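You operate a simulated robot arm through the tools that you are given. There is no shell and no other tool.

Carry out the task below with a simulated two-armed robot. There is one attempt and no reset: what you move stays moved.

TASK
Open the red and blue heater valves, set the heater dial to 100 and start its pump.
Fine: both valves open before the switch goes on; the flow lamp must light.

The check looks at the end state, three seconds after you hand in, the way a careful person would. Anything else that was tipped, shoved, dropped, spilled or broken makes it a failure.

THE ROBOT
Two 7-joint arms with two-finger parallel grippers on one trunk that stands fixed in place. Base frame: the origin is at the foot of the trunk, x ahead of it, y to its left, z up. Lengths are in mm, angles in rad, forces in N, time in s.
The left shoulder is at [132, 182, 830], the right one opposite. With the tool pointing down near the work surface each hand reaches from about 100 to 800 mm from the base axis, measured 20 degrees to its own side. Payload 3.91 kg a hand.
The tool frame of a hand sits at the grasp point between the pads (the TCP): z along the fingers, y along the line on which they close. The tips reach 30 mm beyond it. Largest opening 110 mm; finger width 20, thickness 10; the body of the gripper, 48 by 112 mm, starts 55 mm behind the TCP.
Orientation is that of the tool frame in the base frame, as [roll, pitch, yaw] about the fixed x, y, z axes, in that order (R = Rz(yaw) Ry(pitch) Rx(roll)). With the fingers straight down and closing along the base's y, the tool's x points along the base's -x, its y along +y and its z along -z.

THE INTERFACE
- The arms move only by the tool arm_command. It takes "left_moves", "right_moves" or both (then of equal length, played together; a hand with none holds still); each is a list of rows, each a list of 3 entries, a list of its own where there are three numbers: the turn, a rotation vector about the tool's x, y, z in rad, then the shift along the tool's x, y, z in mm, then the opening, from 0 (shut) to 1 (fully open). In form: [[[ax, ay, az], [tx, ty, tz], hand], ...]. A call has 1 to 20 rows; each row is the pose to reach, as a shift and turn from the pose commanded when the call began, along the tool's axes at that moment. Each row takes 0.2 s and may step no farther than 50 mm and 0.15 rad from the row before; otherwise, or with a gripper value out of range, the whole call is refused. A pose out of reach is approached as far as the arm can. The call stops where the force on the tool passes 40 N (or 10 N more than at its start, if that is more) or the arm is blocked; 0.2 s more then pass. Each finger travels about 72 mm/s and halts on what it meets, pressing with about 45 N; the grip force reading is that of the motor and also rises with nothing between the fingers. The clock runs only during rows and for 0.2 s after the last one: add rows that repeat a pose to give the fingers time. The reply holds the time, the measured pose of the TCP, the force on the tool along the base axes, the opening and the grip force, in the units named above and with some noise, with the torque about the TCP (base axes, N m) and any sound that the robot's microphone picked up.
- Cameras (640 x 400 px; columns grow to the right, rows downward): "scene" is now at [300.5, -27.9, 998]; the picture's right is [-0.31, -0.95, 0.00], its down [-0.55, 0.18, -0.81] and it looks along [0.77, -0.25, -0.58] (base axes); focal length 214 px, centre (320, 200). "left" rides on the left gripper at [72, -17, -103] in its tool frame; the picture's right is [0.23, 0.97, 0.00], its down [-0.76, 0.18, -0.62] and it looks along [-0.61, 0.14, 0.78] (tool axes); focal length 222 px, centre (320, 200). "right" rides on the right gripper at [73, 17, -103] in its tool frame; the picture's right is [-0.23, 0.97, 0.00], its down [-0.76, -0.18, -0.62] and it looks along [-0.61, -0.14, 0.78] (tool axes); focal length 222 px, centre (320, 200). There is no depth. A picture from a camera that has moved, and an enlarged one, comes with that camera's place and axes in the base frame and with its lens.
- capture(camera): a new picture of that camera. No time passes.
- move_column(by): slides the trunk up (or, below 0, down) by that many mm; the arms and the scene camera ride with it, the base frame stays. It gives what a move gives, with no picture.
- turn_head(pan, tilt): turns the head with the scene camera to pan (to the left, within 1.396 rad either way) and tilt (down, from -0.506 to 1.204), counted from straight ahead of the robot. It gives what a move gives.
- zoom(camera, box): a new picture of the part [left, top, right, bottom] of that camera's present view, enlarged. No time passes.
- hand_in(): hands the job in; it is judged then, once.

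Nothing tells you positions but the pictures and the camera data. Unless the task says otherwise, let go and move clear before handing in.

The tools are called by a JSON object that holds its "op" and its "data". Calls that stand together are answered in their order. arm_command: Moves the arms, as the interface text tells. Its arguments: {"type":"object","properties":{"left_moves":{"type":"array"},"right_moves":{"type":"array"}},"required":[]} The other tools are called the same way: move_column (by) slides the trunk up or down; turn_head (pan, tilt) turns the head that bears the scene camera; capture (camera) takes a picture; zoom (camera, box) takes an enlarged picture of a part of a camera's view; hand_in () hands the job in.

At the start:

```text
clock: 0.0
left_position: [575.8, 160.1, 866.0]
left_tool_rot: [-3.139, 0.001, 3.141]
left_ft_force: [0.2, -0.1, -0.5]
left_ft_torque: [-0.01, 0.01, -0.01]
left_gripper_width: 109.8
left_grip_force: 0.1
right_position: [421.7, -344.7, 966.2]
right_tool_rot: [3.141, 0.001, -3.139]
right_ft_force: [0.5, 0.0, -0.3]
right_ft_torque: [-0.01, 0.0, -0.03]
right_gripper_width: 109.7
right_grip_force: 0.0
trunk travel left (down, up): [-100.0, 414.0]
head pan, tilt: [-0.312, 0.621]
```

scene: 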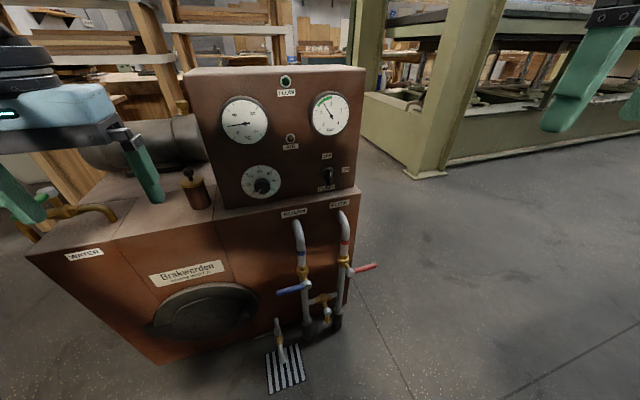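
right: 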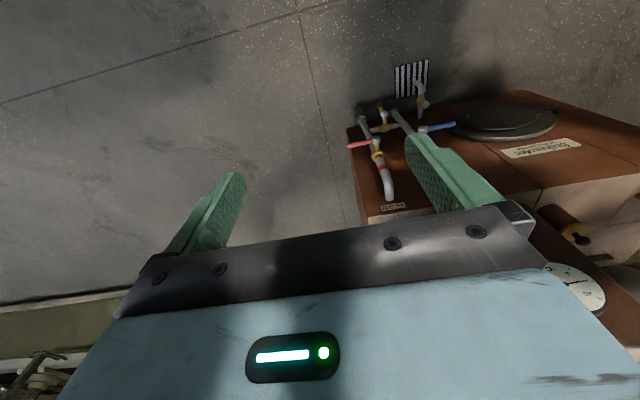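
left: 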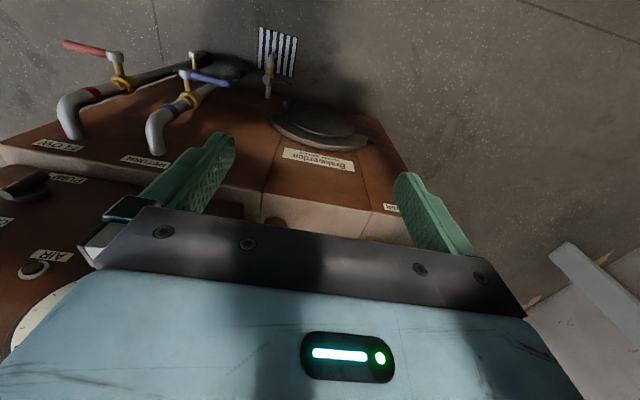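

I see a brown heater unit with two gauges, a dial, a switch, and red and blue lever valves on pipes at its front right. I'll look closer before moving anything.

{"op": "zoom", "data": {"camera": "scene", "box": [260, 190, 400, 350]}}

{"op": "zoom", "data": {"camera": "scene", "box": [180, 60, 380, 210]}}

{"op": "zoom", "data": {"camera": "left", "box": [0, 20, 320, 220]}}

{"op": "zoom", "data": {"camera": "right", "box": [320, 50, 640, 250]}}

```text
2.50 times, centred on (330, 270) of scene
camera zoom: at [300.5, -27.9, 998.0], right [-0.31, -0.95, 0.0], down [-0.55, 0.18, -0.81], along [0.77, -0.25, -0.58], focal length 536 px, centre (295, 25)
```

zoom: 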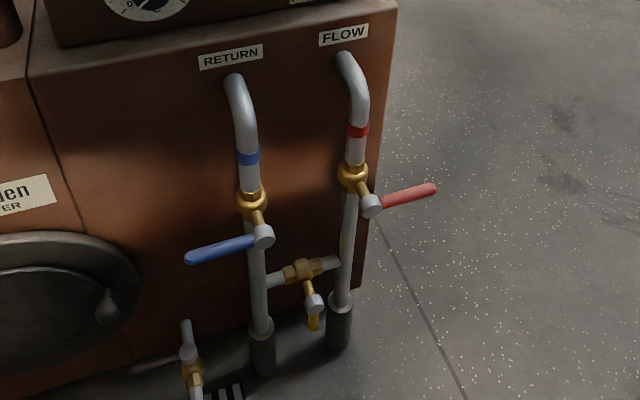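

```text
2.67 times, centred on (280, 135) of scene
camera zoom: at [300.5, -27.9, 998.0], right [-0.31, -0.95, 0.0], down [-0.55, 0.18, -0.81], along [0.77, -0.25, -0.58], focal length 572 px, centre (427, 373)
```

zoom: 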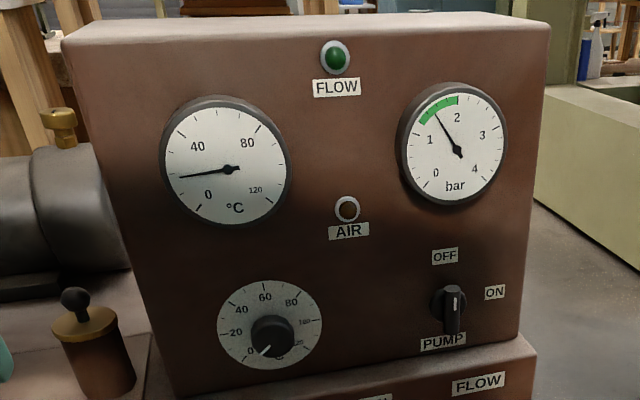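

```text
2.00 times, centred on (160, 120) of left
camera zoom: at [503.5, 143.1, 968.4], right [-0.23, 0.97, 0.0], down [0.76, 0.18, 0.62], along [0.61, 0.14, -0.78], focal length 444 px, centre (640, 360)
```

zoom: 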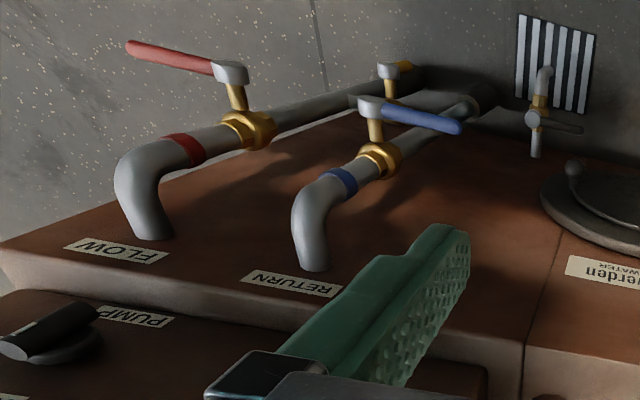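

```text
2.00 times, centred on (480, 150) of right
camera zoom: at [350.0, -329.1, 1068.6], right [0.23, 0.97, 0.0], down [0.76, -0.18, 0.62], along [0.61, -0.14, -0.78], focal length 444 px, centre (0, 300)
```

zoom: 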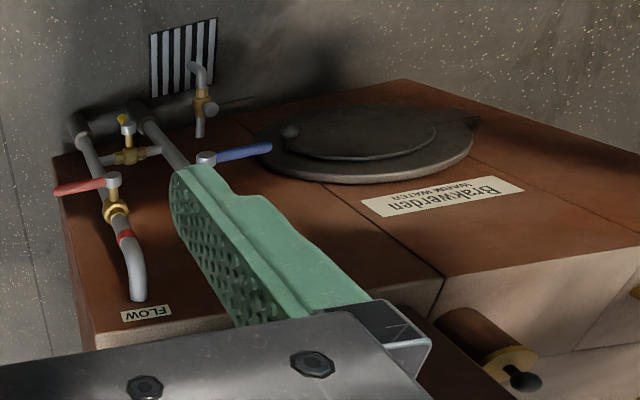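

The heater's lower face is at about x=752 and its control panel at about x=780. The red lever hub is near (646,-234,453) with its tip toward -y, and the blue hub is near (643,-102,458) with its tip toward +y; both lie across their pipes, so both valves are closed. I'll swing the right hand to point forward, fingers shut, in front of the red lever.

{"op": "arm_command", "data": {"right_moves": [[[0, -0.1309, 0], [-11.5, 4.1, 37.2], 0], [[0, -0.2618, 0], [-23.1, 8.3, 74.4], 0], [[0, -0.3927, 0], [-34.6, 12.4, 111.6], 0], [[0, -0.5236, 0], [-46.1, 16.6, 148.7], 0], [[0, -0.6545, 0], [-57.6, 20.7, 185.9], 0], [[0, -0.7854, 0], [-69.2, 24.9, 223.1], 0], [[0, -0.9163, 0], [-80.7, 29.0, 260.3], 0], [[0, -1.0472, 0], [-92.2, 33.1, 297.5], 0], [[0, -1.1781, 0], [-103.7, 37.3, 334.7], 0], [[0, -1.309, 0], [-115.3, 41.4, 371.8], 0], [[0, -1.4399, 0], [-126.8, 45.6, 409.0], 0], [[0, -1.5708, 0], [-138.3, 49.7, 446.2], 0]]}}

{"op": "capture", "data": {"camera": "scene"}}

{"op": "capture", "data": {"camera": "right"}}

{"op": "zoom", "data": {"camera": "scene", "box": [300, 140, 360, 200]}}

{"op": "zoom", "data": {"camera": "scene", "box": [230, 155, 290, 215]}}

```text
clock: 2.6
left_position: [576.3, 160.9, 864.6]
left_tool_rot: [-3.141, -0.001, -3.14]
left_ft_force: [0.5, -0.1, -0.3]
left_ft_torque: [0.02, 0.01, 0.02]
left_gripper_width: 109.9
left_grip_force: 0.1
right_position: [560.5, -295.4, 520.6]
right_tool_rot: [0.596, 1.566, 0.598]
right_ft_force: [-0.2, 0.2, 0.1]
right_ft_torque: [0.0, 0.0, -0.02]
right_gripper_width: 0.0
right_grip_force: 38.3
right hand out of reach, approached as far as the arm can: row 6, 7, 8
trunk travel left (down, up): [-100.0, 414.0]
head pan, tilt: [-0.312, 0.621]
```

```text
taken
camera scene: at [300.7, -28.1, 997.9], right [-0.31, -0.95, 0.0], down [-0.55, 0.18, -0.81], along [0.77, -0.25, -0.58], focal length 214 px, centre (320, 200)
```

scene: 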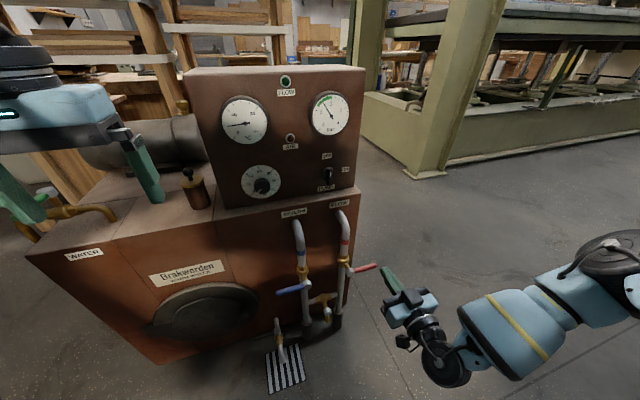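

```text
taken
camera right: at [458.0, -279.5, 446.7], right [0.0, 0.97, 0.23], down [-0.63, -0.18, 0.76], along [0.78, -0.14, 0.61], focal length 222 px, centre (320, 200)
```

right: 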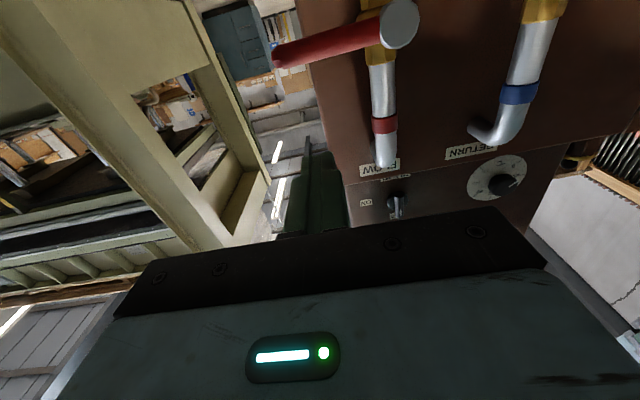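

```text
6.67 times, centred on (330, 170) of scene
camera zoom: at [300.7, -28.1, 997.9], right [-0.31, -0.95, 0.0], down [-0.55, 0.18, -0.81], along [0.77, -0.25, -0.58], focal length 1430 px, centre (253, 400)
```

zoom: 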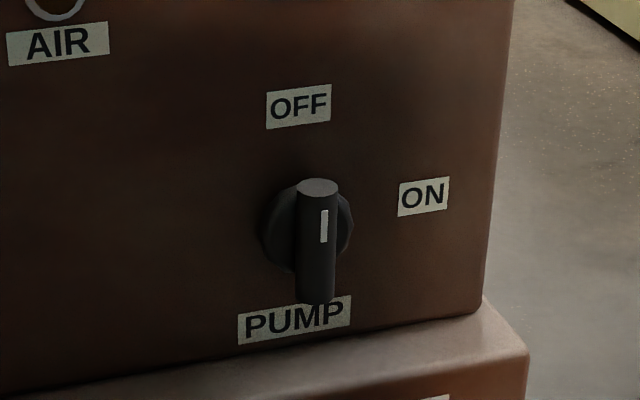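

```text
6.67 times, centred on (260, 185) of scene
camera zoom: at [300.7, -28.1, 997.9], right [-0.31, -0.95, 0.0], down [-0.55, 0.18, -0.81], along [0.77, -0.25, -0.58], focal length 1430 px, centre (720, 300)
```

zoom: 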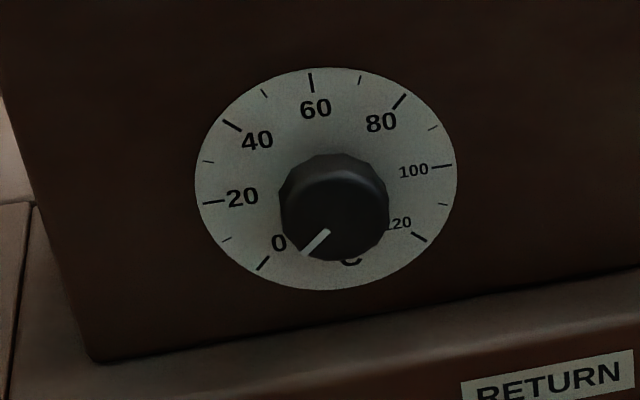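

Right hand is in front of the red lever, pointing forward. Let me study the lever and valve up close to judge the swing direction.

{"op": "zoom", "data": {"camera": "right", "box": [260, 0, 580, 200]}}

{"op": "zoom", "data": {"camera": "left", "box": [40, 20, 260, 160]}}

{"op": "zoom", "data": {"camera": "scene", "box": [265, 205, 425, 325]}}

```text
2.00 times, centred on (420, 100) of right
camera zoom: at [458.0, -279.5, 446.7], right [0.0, 0.97, 0.23], down [-0.63, -0.18, 0.76], along [0.78, -0.14, 0.61], focal length 444 px, centre (120, 400)
```

zoom: 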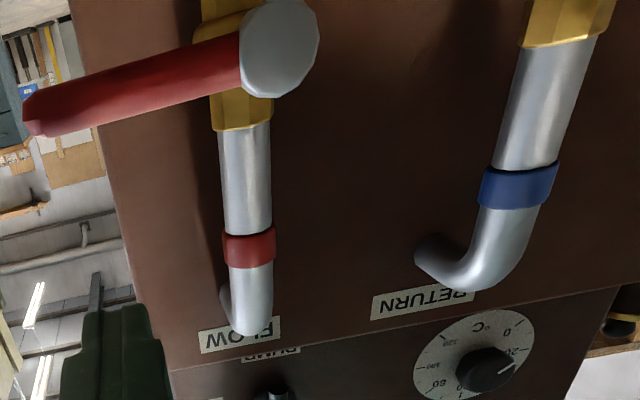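

```text
2.86 times, centred on (150, 90) of left
camera zoom: at [503.7, 142.9, 968.2], right [-0.23, 0.97, 0.0], down [0.76, 0.18, 0.62], along [0.61, 0.14, -0.78], focal length 635 px, centre (806, 514)
```

zoom: 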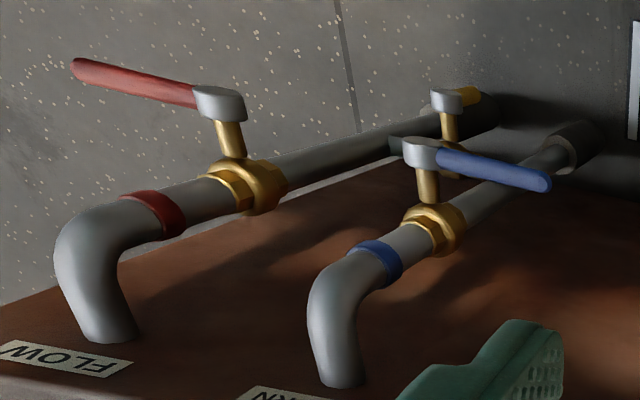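

```text
3.33 times, centred on (345, 265) of scene
camera zoom: at [300.7, -28.1, 997.9], right [-0.31, -0.95, 0.0], down [-0.55, 0.18, -0.81], along [0.77, -0.25, -0.58], focal length 715 px, centre (237, -17)
```

zoom: 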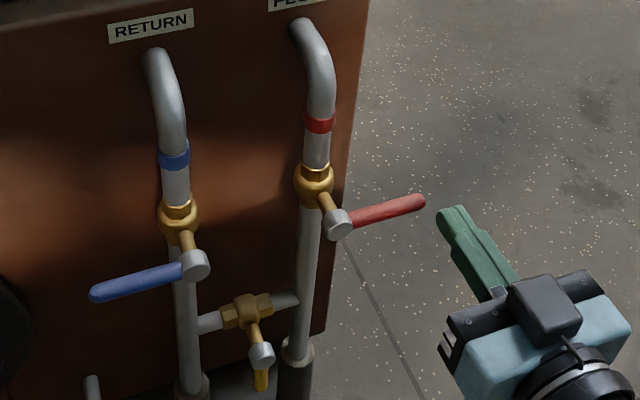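

No stop is visible from outside, so I'll gently test the red lever by pressing down near its tip. The force limit will halt the move if that is the wrong direction.

{"op": "arm_command", "data": {"right_moves": [[[0, 0, 0], [0, 0, 36], 0], [[0, 0, 0], [0, -2, 71], 0], [[0, 0, 0], [20, -2, 71], 0], [[0, 0, 0], [35, -2, 71], 0], [[0, 0, 0], [45, -2, 71], 0], [[0, 0, 0], [52, -2, 71], 0], [[0, 0, 0], [58, -2, 71], 0], [[0, 0, 0], [64, -2, 71], 0], [[0, 0, 0], [70, -2, 71], 0]]}}

{"op": "zoom", "data": {"camera": "scene", "box": [265, 205, 425, 325]}}

{"op": "capture", "data": {"camera": "right"}}

```text
clock: 4.1
left_position: [575.9, 161.3, 865.5]
left_tool_rot: [-3.141, -0.001, 3.14]
left_ft_force: [-0.9, 0.1, 0.3]
left_ft_torque: [0.03, 0.02, 0.01]
left_gripper_width: 110.0
left_grip_force: 0.1
right_position: [635.6, -296.7, 477.2]
right_tool_rot: [0.167, 1.541, 0.167]
right_ft_force: [-3.2, 0.2, 14.8]
right_ft_torque: [0.0, -0.05, 0.0]
right_gripper_width: 0.0
right_grip_force: 38.1
trunk travel left (down, up): [-100.0, 414.0]
head pan, tilt: [-0.312, 0.621]
stopped in row 7 (right hand): the force on the tool passed its limit at 45 N (the readings are from after the stop); the commanded pose is now the measured one
```

```text
3.33 times, centred on (345, 265) of scene
camera zoom: at [299.9, -27.5, 998.1], right [-0.31, -0.95, 0.0], down [-0.55, 0.18, -0.81], along [0.77, -0.25, -0.58], focal length 715 px, centre (237, -17)
```

zoom: 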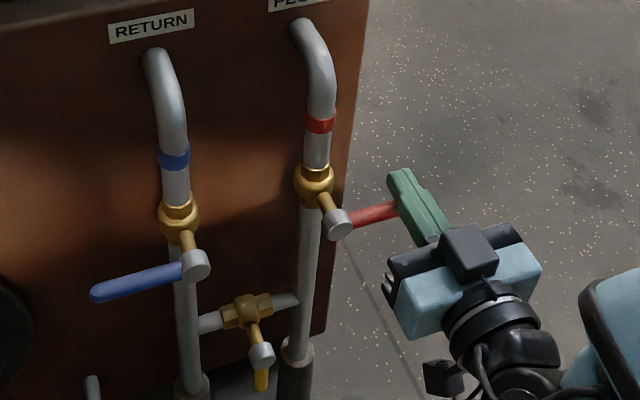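

```text
taken
camera right: at [535.3, -280.1, 401.7], right [-0.01, 0.97, 0.23], down [-0.65, -0.18, 0.74], along [0.76, -0.15, 0.63], focal length 222 px, centre (320, 200)
```

right: 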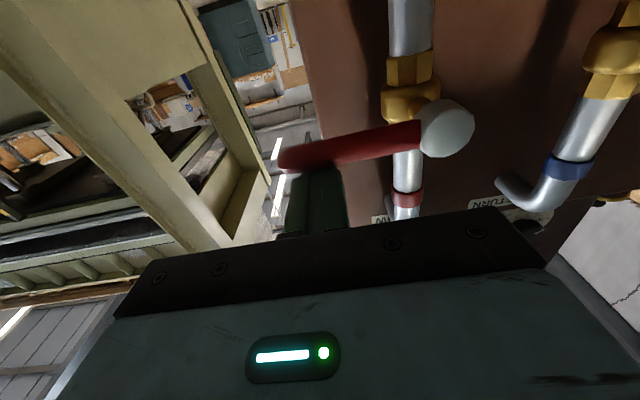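

The red lever is solidly stopped downward (45 N, no motion), so it must swing up. I'll back off, go under the lever and approach from below.

{"op": "arm_command", "data": {"right_moves": [[[0, 0.01, 0], [-12, 0, 0], 0], [[0, 0.029, 0], [-14, 0, -35], 0], [[0, 0.029, 0], [-14, 0, -72], 0], [[0, 0.029, 0], [25, 0, -72], 0], [[0, 0.029, 0], [64, 0, -72], 0], [[0, 0.029, 0], [64, 0, -36], 0], [[0, 0.029, 0], [64, 0, -3], 0], [[0, 0.029, 0], [64, 0, -3], 0]]}}

{"op": "zoom", "data": {"camera": "scene", "box": [265, 205, 425, 325]}}

{"op": "capture", "data": {"camera": "right"}}

```text
clock: 5.9
left_position: [575.6, 160.9, 864.2]
left_tool_rot: [-3.14, 0.001, 3.141]
left_ft_force: [-0.1, 0.2, -0.3]
left_ft_torque: [0.01, -0.02, -0.01]
left_gripper_width: 110.2
left_grip_force: 0.0
right_position: [632.2, -301.2, 419.8]
right_tool_rot: [2.804, 1.561, 2.803]
right_ft_force: [-0.6, -0.3, -0.6]
right_ft_torque: [-0.01, 0.0, 0.02]
right_gripper_width: 0.0
right_grip_force: 37.6
right hand out of reach, approached as far as the arm can: row 5, 6, 7, 8
trunk travel left (down, up): [-100.0, 414.0]
head pan, tilt: [-0.312, 0.621]
```

```text
3.33 times, centred on (345, 265) of scene
camera zoom: at [300.6, -27.9, 997.9], right [-0.31, -0.95, 0.0], down [-0.55, 0.18, -0.81], along [0.77, -0.25, -0.58], focal length 715 px, centre (237, -17)
```

zoom: 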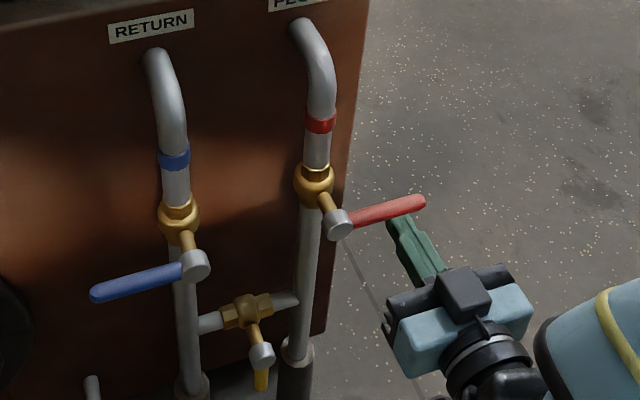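

```text
taken
camera right: at [528.5, -284.8, 348.6], right [0.0, 0.97, 0.23], down [-0.62, -0.18, 0.77], along [0.79, -0.14, 0.6], focal length 222 px, centre (320, 200)
```

right: 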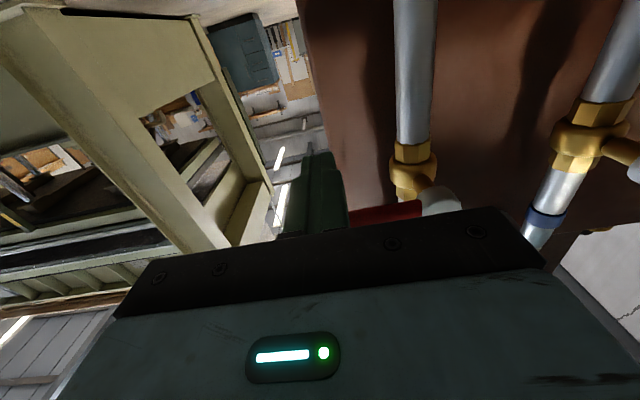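

The fingers are now just under the red lever. I'll sweep upward along an arc about its hub.

{"op": "arm_command", "data": {"right_moves": [[[0, 0, 0], [-14, 2, 0], 0], [[0, 0, 0], [-23.8, 2.7, 0], 0], [[0, 0, 0], [-34.5, 0.6, 0], 0], [[0, 0, 0], [-45.3, 0.5, 0], 0], [[0, 0, 0], [-56.1, 2.2, 0], 0], [[0, 0, 0], [-66.4, 5.8, 0], 0], [[0, 0, 0], [-75.9, 11.1, 0], 0], [[0, 0, 0], [-84.3, 18, 0], 0], [[0, 0, 0], [-91.4, 26.2, 0], 0], [[0, 0, 0], [-96.9, 35.6, 0], 0], [[0, 0, 0], [-100.8, 45.7, 0], 0]]}}

{"op": "zoom", "data": {"camera": "scene", "box": [265, 205, 425, 325]}}

{"op": "capture", "data": {"camera": "right"}}

```text
clock: 8.3
left_position: [576.0, 160.3, 866.1]
left_tool_rot: [3.141, 0.001, 3.142]
left_ft_force: [-0.6, 0.4, 1.9]
left_ft_torque: [0.0, 0.02, 0.01]
left_gripper_width: 109.8
left_grip_force: 0.0
right_position: [633.4, -254.9, 523.6]
right_tool_rot: [2.682, 1.562, 2.681]
right_ft_force: [0.7, -1.5, -1.2]
right_ft_torque: [0.02, 0.01, -0.01]
right_gripper_width: 0.0
right_grip_force: 37.2
trunk travel left (down, up): [-100.0, 414.0]
head pan, tilt: [-0.312, 0.621]
```

```text
3.33 times, centred on (345, 265) of scene
camera zoom: at [300.6, -28.0, 997.9], right [-0.31, -0.95, 0.0], down [-0.55, 0.18, -0.81], along [0.77, -0.25, -0.58], focal length 715 px, centre (237, -17)
```

zoom: 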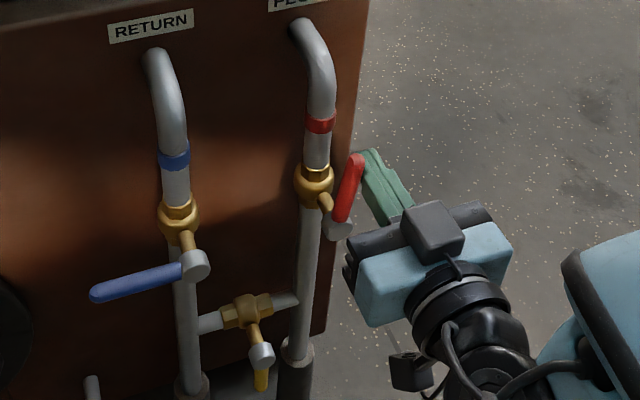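

```text
taken
camera right: at [529.7, -239.2, 449.9], right [0.0, 0.97, 0.23], down [-0.62, -0.18, 0.77], along [0.79, -0.14, 0.6], focal length 222 px, centre (320, 200)
```

right: 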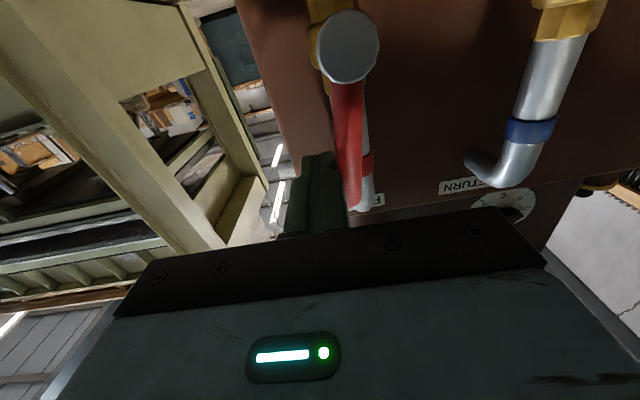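

The red lever moved up and is nearly in line with the pipe. I'll nudge it toward +y until it reaches its stop.

{"op": "arm_command", "data": {"right_moves": [[[0, 0, 0], [0, 3, 0], 0], [[0, 0, 0], [0, 6, 0], 0], [[0, 0, 0], [0, 9, 0], 0], [[0, 0, 0], [0, 12, 0], 0], [[0, 0, 0], [0, 15, 0], 0], [[0, 0, 0], [0, 18, 0], 0]]}}

{"op": "zoom", "data": {"camera": "scene", "box": [265, 205, 425, 325]}}

{"op": "capture", "data": {"camera": "right"}}

```text
clock: 9.8
left_position: [575.1, 161.1, 865.1]
left_tool_rot: [-3.141, 0.001, -3.14]
left_ft_force: [0.0, -0.3, -0.1]
left_ft_torque: [0.0, 0.02, 0.02]
left_gripper_width: 109.7
left_grip_force: 0.0
right_position: [631.8, -245.9, 521.2]
right_tool_rot: [-2.688, 1.568, -2.711]
right_ft_force: [-3.6, -6.0, 2.7]
right_ft_torque: [0.05, -0.01, -0.02]
right_gripper_width: 0.0
right_grip_force: 38.3
trunk travel left (down, up): [-100.0, 414.0]
head pan, tilt: [-0.312, 0.621]
stopped in row 6 (right hand): the force on the tool passed its limit at 41 N (the readings are from after the stop); the commanded pose is now the measured one
```

```text
3.33 times, centred on (345, 265) of scene
camera zoom: at [300.3, -27.5, 998.0], right [-0.31, -0.95, 0.0], down [-0.55, 0.18, -0.81], along [0.77, -0.25, -0.58], focal length 715 px, centre (237, -17)
```

zoom: 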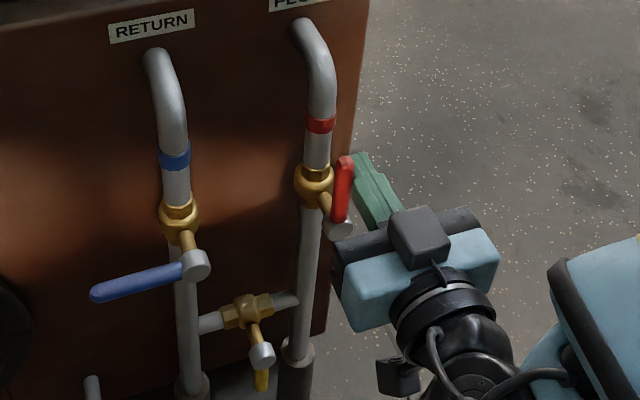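

```text
taken
camera right: at [530.0, -228.0, 448.5], right [0.02, 0.97, 0.22], down [-0.62, -0.16, 0.77], along [0.78, -0.16, 0.6], focal length 222 px, centre (320, 200)
```

right: 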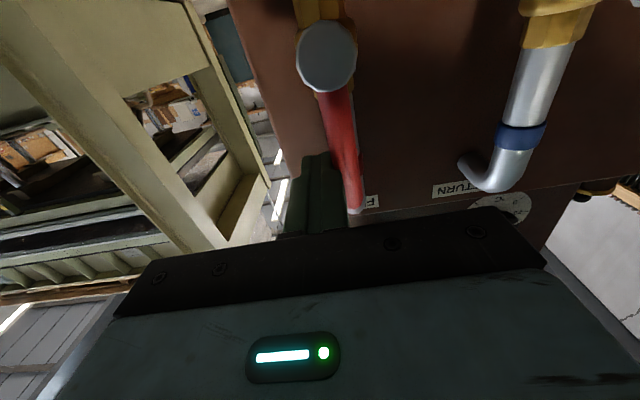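

The red lever has reached its stop upright, in line with its pipe, so it is open. I'll retract the right hand and lower the trunk to get more reach for the blue lever.

{"op": "arm_command", "data": {"right_moves": [[[0, 0, 0], [0, -6, 0], 0], [[0, 0, 0], [0, -10, -40], 0], [[0, 0, 0.02], [0, -10, -80], 0]]}}

{"op": "move_column", "data": {"by": -80}}

{"op": "capture", "data": {"camera": "scene"}}

{"op": "zoom", "data": {"camera": "scene", "box": [265, 185, 425, 305]}}

```text
clock: 10.6
left_position: [576.4, 160.4, 865.9]
left_tool_rot: [3.141, 0.0, 3.139]
left_ft_force: [0.5, -1.0, 0.0]
left_ft_torque: [-0.07, -0.01, 0.0]
left_gripper_width: 110.2
left_grip_force: 0.0
right_position: [551.5, -253.4, 522.0]
right_tool_rot: [1.813, 1.552, 1.795]
right_ft_force: [0.2, 0.1, 0.1]
right_ft_torque: [0.03, 0.03, 0.01]
right_gripper_width: 0.0
right_grip_force: 37.6
trunk travel left (down, up): [-100.0, 414.0]
head pan, tilt: [-0.312, 0.621]
```

```text
clock: 11.8
left_position: [577.3, 161.8, 785.6]
left_tool_rot: [3.141, 0.003, -3.141]
left_ft_force: [0.6, -1.0, 0.4]
left_ft_torque: [0.01, 0.0, 0.0]
left_gripper_width: 110.1
left_grip_force: 0.0
right_position: [552.8, -253.2, 441.5]
right_tool_rot: [1.829, 1.552, 1.811]
right_ft_force: [-0.2, 0.5, 0.0]
right_ft_torque: [0.02, -0.02, -0.01]
right_gripper_width: 0.0
right_grip_force: 37.7
trunk travel left (down, up): [-20.0, 494.0]
head pan, tilt: [-0.312, 0.621]
```

```text
taken
camera scene: at [325.8, -27.9, 918.2], right [-0.31, -0.95, 0.0], down [-0.55, 0.18, -0.81], along [0.77, -0.25, -0.58], focal length 214 px, centre (320, 200)
```

scene: 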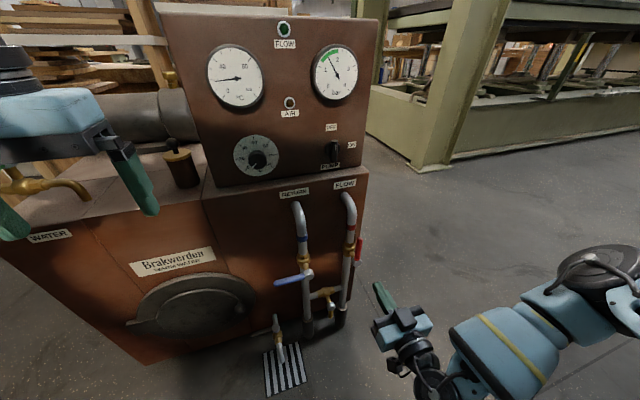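

```text
3.33 times, centred on (345, 245) of scene
camera zoom: at [325.8, -27.9, 918.2], right [-0.31, -0.95, 0.0], down [-0.55, 0.18, -0.81], along [0.77, -0.25, -0.58], focal length 715 px, centre (237, 50)
```

zoom: 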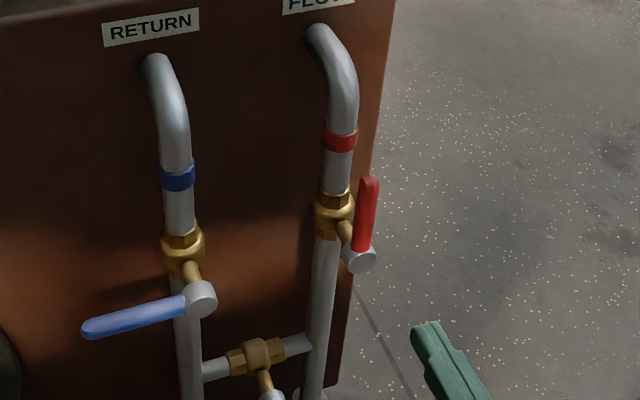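

The red lever is vertical and open. Now I'll bring the right hand in front of and above the blue lever (y≈-45).

{"op": "arm_command", "data": {"right_moves": [[[0, 0, 0], [-15, 42, 0], 0], [[0, 0, 0], [-30, 84, 0], 0], [[0, 0, 0], [-45, 126, 0], 0], [[0, 0, 0], [-58, 168, 0], 0], [[0, 0, 0], [-63, 208, 0], 0], [[0, 0, 0], [-63, 208, 40], 0], [[0, 0, 0], [-63, 208, 79], 0], [[0, 0, 0], [-63, 208, 79], 0]]}}

{"op": "zoom", "data": {"camera": "scene", "box": [225, 185, 385, 305]}}

{"op": "capture", "data": {"camera": "right"}}

```text
clock: 13.6
left_position: [576.4, 159.9, 785.5]
left_tool_rot: [3.141, 0.001, -3.141]
left_ft_force: [0.3, 0.2, -0.5]
left_ft_torque: [-0.01, 0.01, 0.05]
left_gripper_width: 110.1
left_grip_force: 0.0
right_position: [629.6, -120.5, 530.8]
right_tool_rot: [1.913, 1.552, 1.897]
right_ft_force: [-0.2, 0.1, 0.0]
right_ft_torque: [0.03, -0.04, -0.01]
right_gripper_width: 0.0
right_grip_force: 37.8
right hand out of reach, approached as far as the arm can: row 3, 4, 5, 6, 7, 8
trunk travel left (down, up): [-20.0, 494.0]
head pan, tilt: [-0.312, 0.621]
```

```text
3.33 times, centred on (305, 245) of scene
camera zoom: at [326.0, -27.9, 918.1], right [-0.31, -0.95, 0.0], down [-0.55, 0.18, -0.81], along [0.77, -0.25, -0.58], focal length 715 px, centre (370, 50)
```

zoom: 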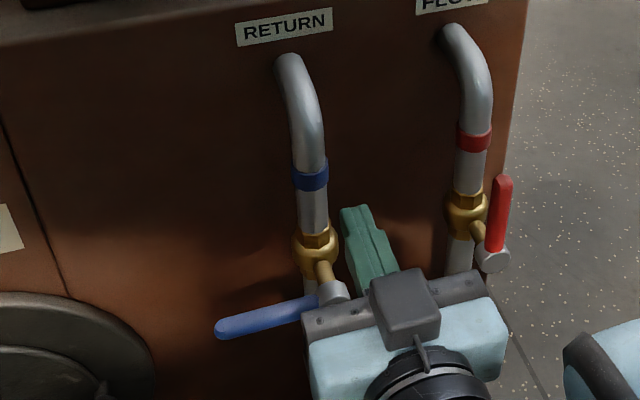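

```text
taken
camera right: at [526.1, -101.2, 460.2], right [0.02, 0.97, 0.25], down [-0.62, -0.18, 0.76], along [0.78, -0.17, 0.6], focal length 222 px, centre (320, 200)
```

right: 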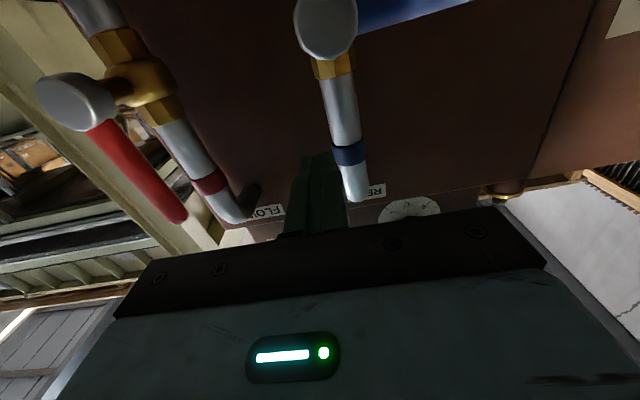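

The right arm reaches no farther left than about y=-120 when pointing dead ahead. I'll back off and yaw the tool to the left, which should let it reach the blue lever.

{"op": "arm_command", "data": {"right_moves": [[[0, 0, 0], [0, 0, -40], 0], [[0, 0, 0], [0, 0, -80], 0], [[-0.12, 0, 0], [0, 0, -80], 0], [[-0.24, 0, 0], [0, 0, -80], 0], [[-0.36, 0, 0], [0, 0, -80], 0], [[-0.48, 0, 0], [0, 0, -80], 0], [[-0.48, 0, 0], [0, 0, -80], 0]]}}

{"op": "capture", "data": {"camera": "scene"}}

```text
clock: 15.2
left_position: [576.6, 160.8, 786.1]
left_tool_rot: [-3.141, 0.001, -3.14]
left_ft_force: [0.7, 0.2, 0.1]
left_ft_torque: [-0.01, 0.0, -0.02]
left_gripper_width: 110.2
left_grip_force: 0.1
right_position: [545.8, -116.6, 532.0]
right_tool_rot: [1.405, 1.552, 1.866]
right_ft_force: [-0.2, -0.9, -0.2]
right_ft_torque: [0.0, 0.04, -0.02]
right_gripper_width: 0.1
right_grip_force: 37.4
right hand out of reach, approached as far as the arm can: row 2
trunk travel left (down, up): [-20.0, 494.0]
head pan, tilt: [-0.312, 0.621]
```

```text
taken
camera scene: at [325.9, -28.0, 918.1], right [-0.31, -0.95, 0.0], down [-0.55, 0.18, -0.81], along [0.77, -0.25, -0.58], focal length 214 px, centre (320, 200)
```

scene: 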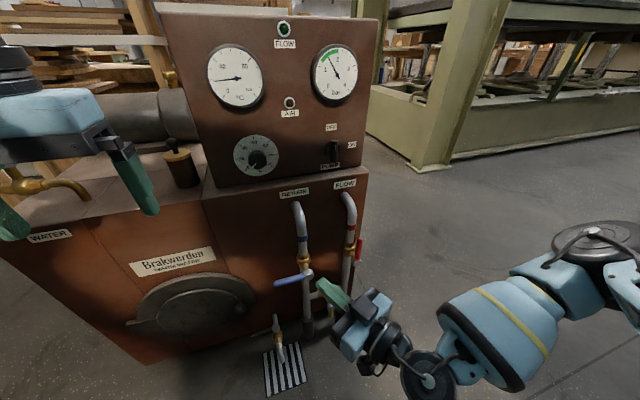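

The yaw worked and the hand has turned left freely. Now I'll move it to above the blue lever.

{"op": "arm_command", "data": {"right_moves": [[[0, 0, 0], [8, 20, 12], 0], [[0, 0, 0], [16, 40, 24], 0], [[0, 0, 0], [22, 58, 33], 0], [[0, 0, 0], [26, 46, 58], 0], [[0, 0, 0], [30, 34, 83], 0], [[0, 0, 0], [32, 21.7, 107], 0], [[0, 0, 0], [32, 21.7, 107], 0]]}}

{"op": "zoom", "data": {"camera": "scene", "box": [225, 185, 385, 305]}}

{"op": "capture", "data": {"camera": "right"}}

```text
clock: 16.8
left_position: [575.1, 161.2, 784.1]
left_tool_rot: [3.141, -0.001, -3.141]
left_ft_force: [0.0, -0.3, 0.4]
left_ft_torque: [0.02, 0.01, 0.02]
left_gripper_width: 109.8
left_grip_force: 0.0
right_position: [633.0, -49.2, 500.4]
right_tool_rot: [1.411, 1.552, 1.875]
right_ft_force: [0.6, 0.0, -0.7]
right_ft_torque: [-0.02, 0.02, -0.02]
right_gripper_width: 0.0
right_grip_force: 37.6
trunk travel left (down, up): [-20.0, 494.0]
head pan, tilt: [-0.312, 0.621]
```

```text
3.33 times, centred on (305, 245) of scene
camera zoom: at [326.0, -27.9, 918.1], right [-0.31, -0.95, 0.0], down [-0.55, 0.18, -0.81], along [0.77, -0.25, -0.58], focal length 715 px, centre (370, 50)
```

zoom: 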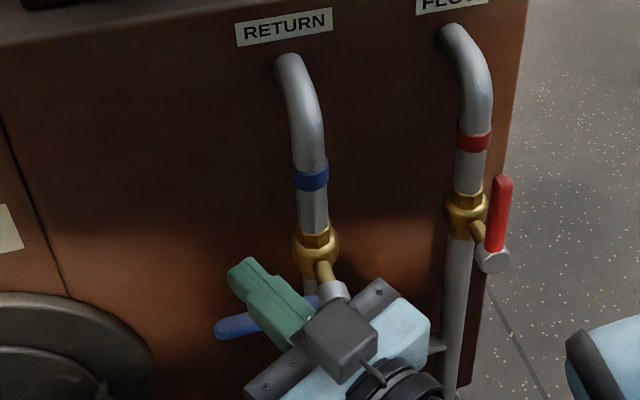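

```text
taken
camera right: at [533.4, -80.1, 427.8], right [-0.43, 0.87, 0.25], down [-0.47, -0.45, 0.76], along [0.77, 0.21, 0.61], focal length 222 px, centre (320, 200)
```

right: 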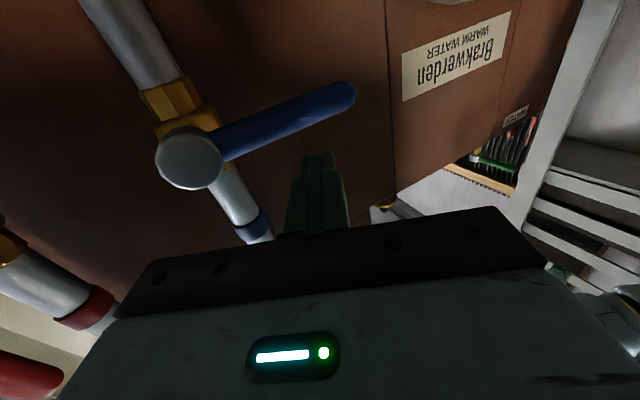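

The fingers are just above the blue lever. I'll press down gently to see whether it moves that way.

{"op": "arm_command", "data": {"right_moves": [[[0, 0, 0], [12, 0, 0], 0], [[0, 0, 0], [20, 0, 0], 0], [[0, 0, 0], [26, 0, 0], 0], [[0, 0, 0], [32, 0, 0], 0], [[0, 0, 0], [38, 0, 0], 0], [[0, 0, 0], [44, 0, 0], 0], [[0, 0, 0], [50, 0, 0], 0]]}}

{"op": "zoom", "data": {"camera": "scene", "box": [225, 185, 385, 305]}}

{"op": "capture", "data": {"camera": "right"}}

```text
clock: 18.2
left_position: [574.7, 161.5, 786.0]
left_tool_rot: [3.141, 0.0, 3.14]
left_ft_force: [0.7, 0.0, 0.2]
left_ft_torque: [0.03, 0.0, 0.02]
left_gripper_width: 110.1
left_grip_force: 0.1
right_position: [631.0, -60.5, 476.9]
right_tool_rot: [0.647, 1.534, 1.112]
right_ft_force: [-2.5, 0.3, 5.9]
right_ft_torque: [-0.01, -0.06, 0.05]
right_gripper_width: 0.0
right_grip_force: 37.3
right hand out of reach, approached as far as the arm can: row 1, 2, 3, 4, 5, 6, 7
trunk travel left (down, up): [-20.0, 494.0]
head pan, tilt: [-0.312, 0.621]
stopped in row 7 (right hand): the force on the tool passed its limit at 44 N (the readings are from after the stop); the commanded pose is now the measured one
```

```text
3.33 times, centred on (305, 245) of scene
camera zoom: at [325.6, -28.1, 918.2], right [-0.31, -0.95, 0.0], down [-0.55, 0.18, -0.81], along [0.77, -0.25, -0.58], focal length 715 px, centre (370, 50)
```

zoom: 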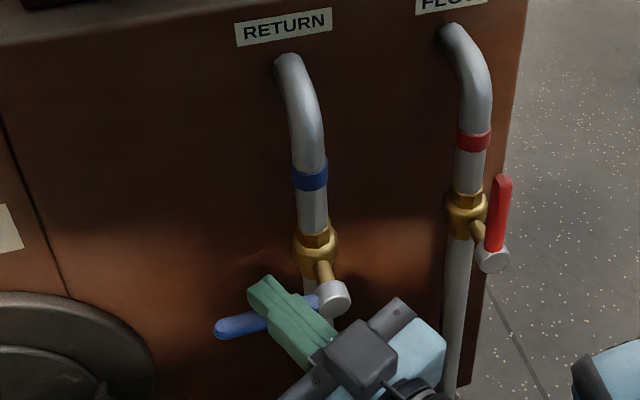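

```text
taken
camera right: at [533.4, -91.1, 402.1], right [-0.44, 0.86, 0.25], down [-0.49, -0.46, 0.74], along [0.75, 0.21, 0.63], focal length 222 px, centre (320, 200)
```

right: 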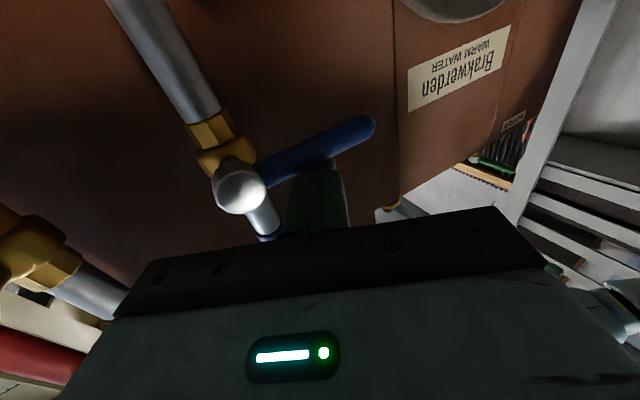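

Downward is blocked on the blue lever as well, so it also opens upward. I need the hand under it, but the right arm is at its reach limit there. I'll retract and see whether a different tool roll helps.

{"op": "arm_command", "data": {"right_moves": [[[0, 0, 0], [-8, 0, 0], 0], [[0, 0.02, 0], [-10, 0, -40], 0], [[0, 0.03, 0], [-10, 0, -80], 0], [[0, 0.03, 0.14], [-10, 0, -80], 0], [[0, 0.03, 0.28], [-10, 0, -80], 0], [[0, 0.03, 0.42], [-10, 0, -80], 0], [[0, 0.03, 0.56], [-10, 0, -80], 0], [[0, 0.03, 0.7], [-10, 0, -80], 0], [[0, 0.03, 0.84], [-10, 0, -80], 0], [[0, 0.03, 0.98], [-10, 0, -80], 0], [[0, 0.03, 1.12], [-10, 0, -80], 0], [[0, 0.03, 1.26], [-10, 0, -80], 0], [[0, 0.03, 1.4], [-10, 0, -80], 0], [[0, 0.03, 1.54], [-10, 0, -80], 0]]}}

{"op": "capture", "data": {"camera": "scene"}}

```text
clock: 21.2
left_position: [576.5, 160.6, 785.5]
left_tool_rot: [-3.141, 0.0, -3.141]
left_ft_force: [-0.1, 0.3, -0.5]
left_ft_torque: [0.02, 0.0, -0.01]
left_gripper_width: 110.1
left_grip_force: 0.0
right_position: [566.7, -56.0, 638.8]
right_tool_rot: [1.616, 0.061, 2.056]
right_ft_force: [-0.1, 0.4, -0.1]
right_ft_torque: [0.01, 0.03, 0.03]
right_gripper_width: 0.1
right_grip_force: 37.4
right hand out of reach, approached as far as the arm can: row 10, 11, 12, 13, 14
trunk travel left (down, up): [-20.0, 494.0]
head pan, tilt: [-0.312, 0.621]
```

```text
taken
camera scene: at [325.9, -28.0, 918.1], right [-0.31, -0.95, 0.0], down [-0.55, 0.18, -0.81], along [0.77, -0.25, -0.58], focal length 214 px, centre (320, 200)
```

scene: 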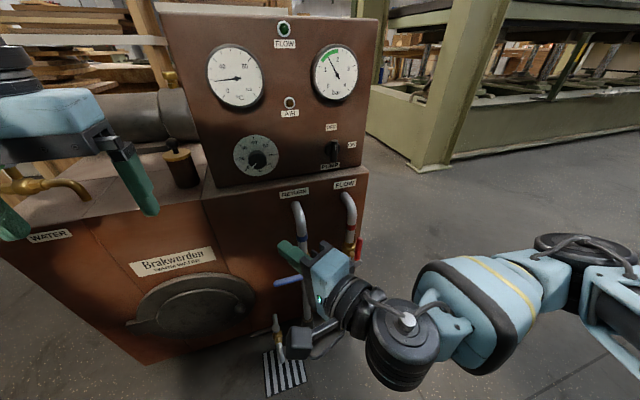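

That roll direction made reach worse, so I'll roll the other way, toward camera-right, while coming back down to lever height in front of the heater.

{"op": "arm_command", "data": {"right_moves": [[[0, 0, -0.15], [0, 0, 0], 0], [[0, 0, -0.3], [0, 0, 0], 0], [[0, 0, -0.45], [0, 0, 0], 0], [[0, 0, -0.6], [0, 0, 0], 0], [[0, 0, -0.75], [0, 0, 0], 0], [[0, 0, -0.9], [0, 0, 0], 0], [[0, 0, -1.05], [0, 0, 0], 0], [[0, 0, -1.2], [0, 0, 0], 0], [[0, 0, -1.35], [0, 0, 0], 0], [[0, 0, -1.5], [0, 0, 0], 0], [[0, 0, -1.65], [-1, -16, 0], 0], [[0, 0, -1.8], [-2, -32, -1], 0], [[0, 0, -1.95], [-3, -48, -1], 0], [[0, 0, -2.1], [-5, -64, -2], 0], [[0, 0, -2.25], [-6, -80, -2], 0], [[0, 0, -2.4], [-7, -96, -2], 0], [[0, 0, -2.55], [-8, -112, -3], 0], [[0, 0, -2.7], [-9, -128, -3], 0], [[0, 0, -2.85], [-10, -144, -4], 0], [[0, 0, -3.0], [-11.5, -160, -4], 0]]}}

{"op": "capture", "data": {"camera": "scene"}}

```text
clock: 25.4
left_position: [575.6, 161.3, 786.4]
left_tool_rot: [3.141, 0.001, -3.141]
left_ft_force: [-0.2, -0.1, 0.4]
left_ft_torque: [-0.01, -0.01, 0.03]
left_gripper_width: 109.7
left_grip_force: 0.0
right_position: [566.5, -81.0, 477.5]
right_tool_rot: [-1.617, 0.075, -1.094]
right_ft_force: [-1.3, 0.1, -0.2]
right_ft_torque: [0.05, 0.01, 0.01]
right_gripper_width: 0.1
right_grip_force: 37.2
trunk travel left (down, up): [-20.0, 494.0]
head pan, tilt: [-0.312, 0.621]
```

```text
taken
camera scene: at [326.0, -27.9, 918.1], right [-0.31, -0.95, 0.0], down [-0.55, 0.18, -0.81], along [0.77, -0.25, -0.58], focal length 214 px, centre (320, 200)
```

scene: 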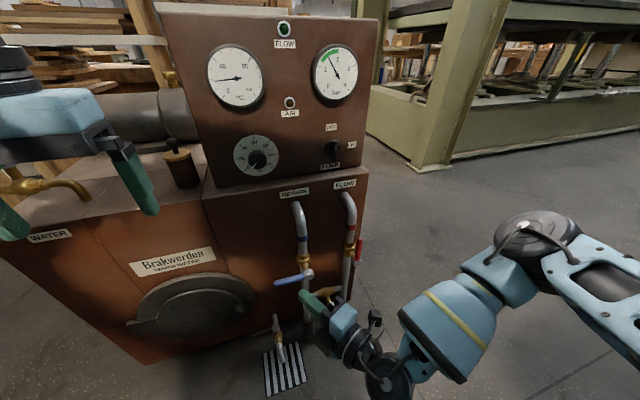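

This roll is fully reachable, and the fingers now close vertically. I'll go down and slide the shut fingers under the blue lever.

{"op": "arm_command", "data": {"right_moves": [[[0, 0, 0], [-4.6, 27.7, 4.7], 0], [[0, 0, 0], [-9.2, 55.4, 9.5], 0], [[0, 0, 0], [-1, 53.5, 42], 0], [[0, 0, 0], [6.6, 51.3, 74.8], 0], [[0, 0, 0], [6.6, 51.3, 74.8], 0]]}}

{"op": "zoom", "data": {"camera": "scene", "box": [225, 185, 385, 305]}}

{"op": "capture", "data": {"camera": "right"}}

```text
clock: 26.6
left_position: [576.1, 160.1, 785.4]
left_tool_rot: [3.141, 0.0, 3.141]
left_ft_force: [-0.1, -0.4, 0.3]
left_ft_torque: [0.03, 0.01, 0.0]
left_gripper_width: 109.8
left_grip_force: 0.2
right_position: [628.1, -73.8, 439.5]
right_tool_rot: [-1.619, 0.079, -1.093]
right_ft_force: [0.8, -0.2, -0.5]
right_ft_torque: [0.02, 0.0, 0.01]
right_gripper_width: 0.0
right_grip_force: 37.9
right hand out of reach, approached as far as the arm can: row 2, 3, 4, 5
trunk travel left (down, up): [-20.0, 494.0]
head pan, tilt: [-0.312, 0.621]
```

```text
3.33 times, centred on (305, 245) of scene
camera zoom: at [326.0, -27.9, 918.1], right [-0.31, -0.95, 0.0], down [-0.55, 0.18, -0.81], along [0.77, -0.25, -0.58], focal length 715 px, centre (370, 50)
```

zoom: 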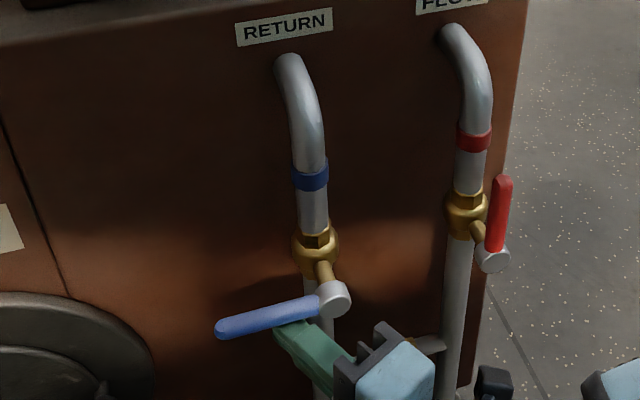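

```text
taken
camera right: at [568.9, -185.3, 421.6], right [-0.18, 0.25, -0.95], down [-0.89, 0.38, 0.27], along [0.43, 0.89, 0.15], focal length 222 px, centre (320, 200)
```

right: 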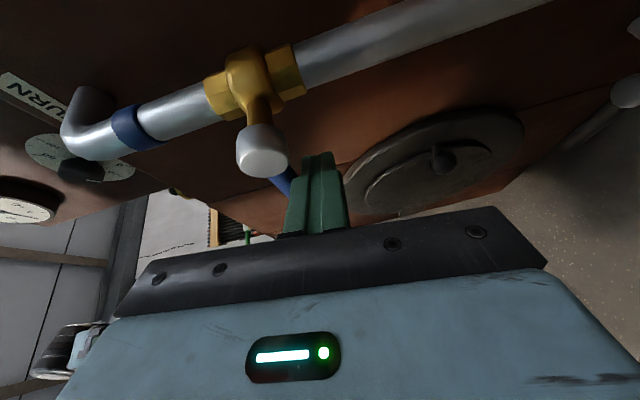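

The fingers are just under the blue lever, inboard of its middle. I'll sweep upward along the arc, working outward along the lever as it rises.

{"op": "arm_command", "data": {"right_moves": [[[0, 0, 0], [-5.4, -7.1, 4.5], 0], [[0, 0, 0], [-10.5, -16.1, 8.5], 0], [[0, 0, 0], [-14.7, -26.9, 9.7], 0], [[0, 0, 0], [-15.4, -37.7, 9.2], 0], [[0, 0, 0], [-13.5, -48, 7.4], 0], [[0, 0, 0], [-9.8, -58, 4.5], 0], [[0, 0, 0], [-3.8, -66.3, 0.8], 0], [[0, 0, 0], [3.7, -72.4, -3.6], 0], [[0, 0, 0], [12, -76.8, -8.3], 0]]}}

{"op": "zoom", "data": {"camera": "scene", "box": [225, 185, 385, 305]}}

{"op": "capture", "data": {"camera": "right"}}

```text
clock: 28.6
left_position: [576.6, 162.2, 785.6]
left_tool_rot: [-3.141, 0.001, 3.141]
left_ft_force: [-1.0, 0.2, 0.1]
left_ft_torque: [-0.01, 0.0, -0.01]
left_gripper_width: 110.0
left_grip_force: 0.0
right_position: [629.1, -86.4, 514.9]
right_tool_rot: [-1.617, 0.08, -1.083]
right_ft_force: [-19.4, 18.2, -12.5]
right_ft_torque: [0.03, -0.03, 0.04]
right_gripper_width: 0.1
right_grip_force: 38.0
trunk travel left (down, up): [-20.0, 494.0]
head pan, tilt: [-0.312, 0.621]
```

```text
3.33 times, centred on (305, 245) of scene
camera zoom: at [325.9, -27.0, 918.2], right [-0.31, -0.95, 0.0], down [-0.55, 0.18, -0.81], along [0.77, -0.25, -0.58], focal length 715 px, centre (370, 50)
```

zoom: 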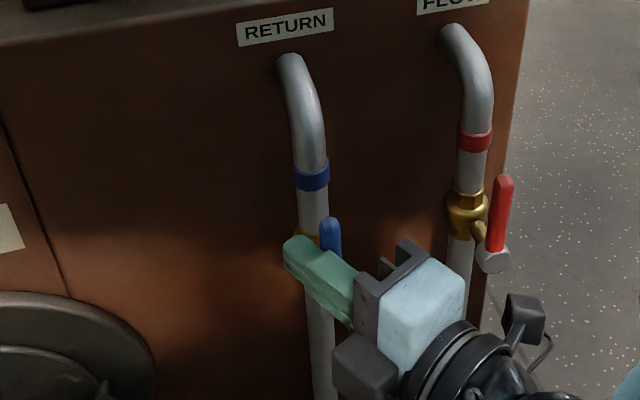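

```text
taken
camera right: at [571.4, -199.7, 497.6], right [-0.18, 0.25, -0.95], down [-0.89, 0.37, 0.27], along [0.42, 0.9, 0.15], focal length 222 px, centre (320, 200)
```

right: 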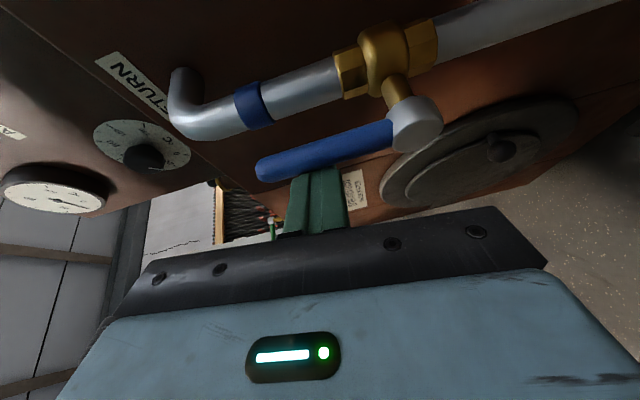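

The blue lever swung up and looks nearly vertical. I'll press it toward -y until it hits its stop.

{"op": "arm_command", "data": {"right_moves": [[[0, 0, 0], [2.6, 0, -1.4], 0], [[0, 0, 0], [5.3, 0, -2.8], 0], [[0, 0, 0], [8, 0, -4.2], 0], [[0, 0, 0], [10.6, 0, -5.6], 0]]}}

{"op": "zoom", "data": {"camera": "scene", "box": [225, 185, 385, 305]}}

{"op": "capture", "data": {"camera": "right"}}

```text
clock: 29.1
left_position: [577.8, 159.6, 785.8]
left_tool_rot: [-3.141, -0.001, 3.14]
left_ft_force: [-0.2, -1.1, -0.3]
left_ft_torque: [0.0, -0.02, 0.01]
left_gripper_width: 109.9
left_grip_force: 0.0
right_position: [626.5, -87.2, 516.1]
right_tool_rot: [-1.615, 0.084, -1.075]
right_ft_force: [-2.6, 2.0, 0.9]
right_ft_torque: [0.01, -0.01, 0.04]
right_gripper_width: 0.0
right_grip_force: 37.4
trunk travel left (down, up): [-20.0, 494.0]
head pan, tilt: [-0.312, 0.621]
stopped in row 2 (right hand): the force on the tool passed its limit at 41 N (the readings are from after the stop); the commanded pose is now the measured one
```

```text
3.33 times, centred on (305, 245) of scene
camera zoom: at [325.8, -28.2, 918.2], right [-0.31, -0.95, 0.0], down [-0.55, 0.18, -0.81], along [0.77, -0.25, -0.58], focal length 715 px, centre (370, 50)
```

zoom: 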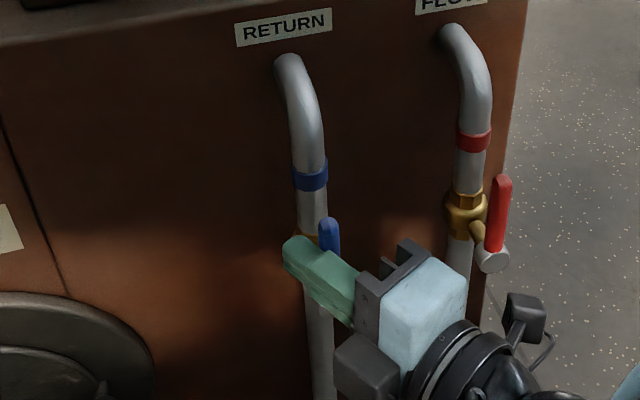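

```text
taken
camera right: at [571.3, -200.8, 498.3], right [-0.19, 0.25, -0.95], down [-0.89, 0.36, 0.27], along [0.41, 0.9, 0.16], focal length 222 px, centre (320, 200)
```

right: 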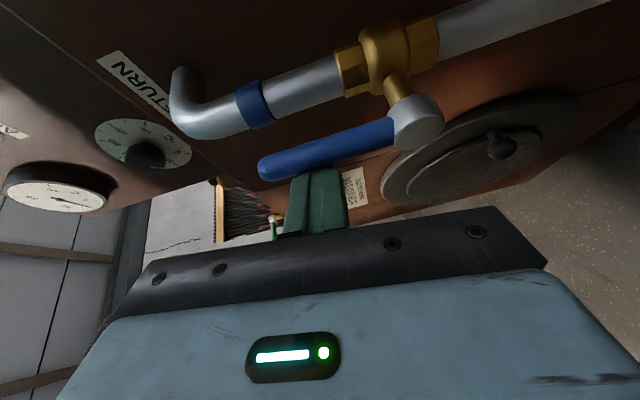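

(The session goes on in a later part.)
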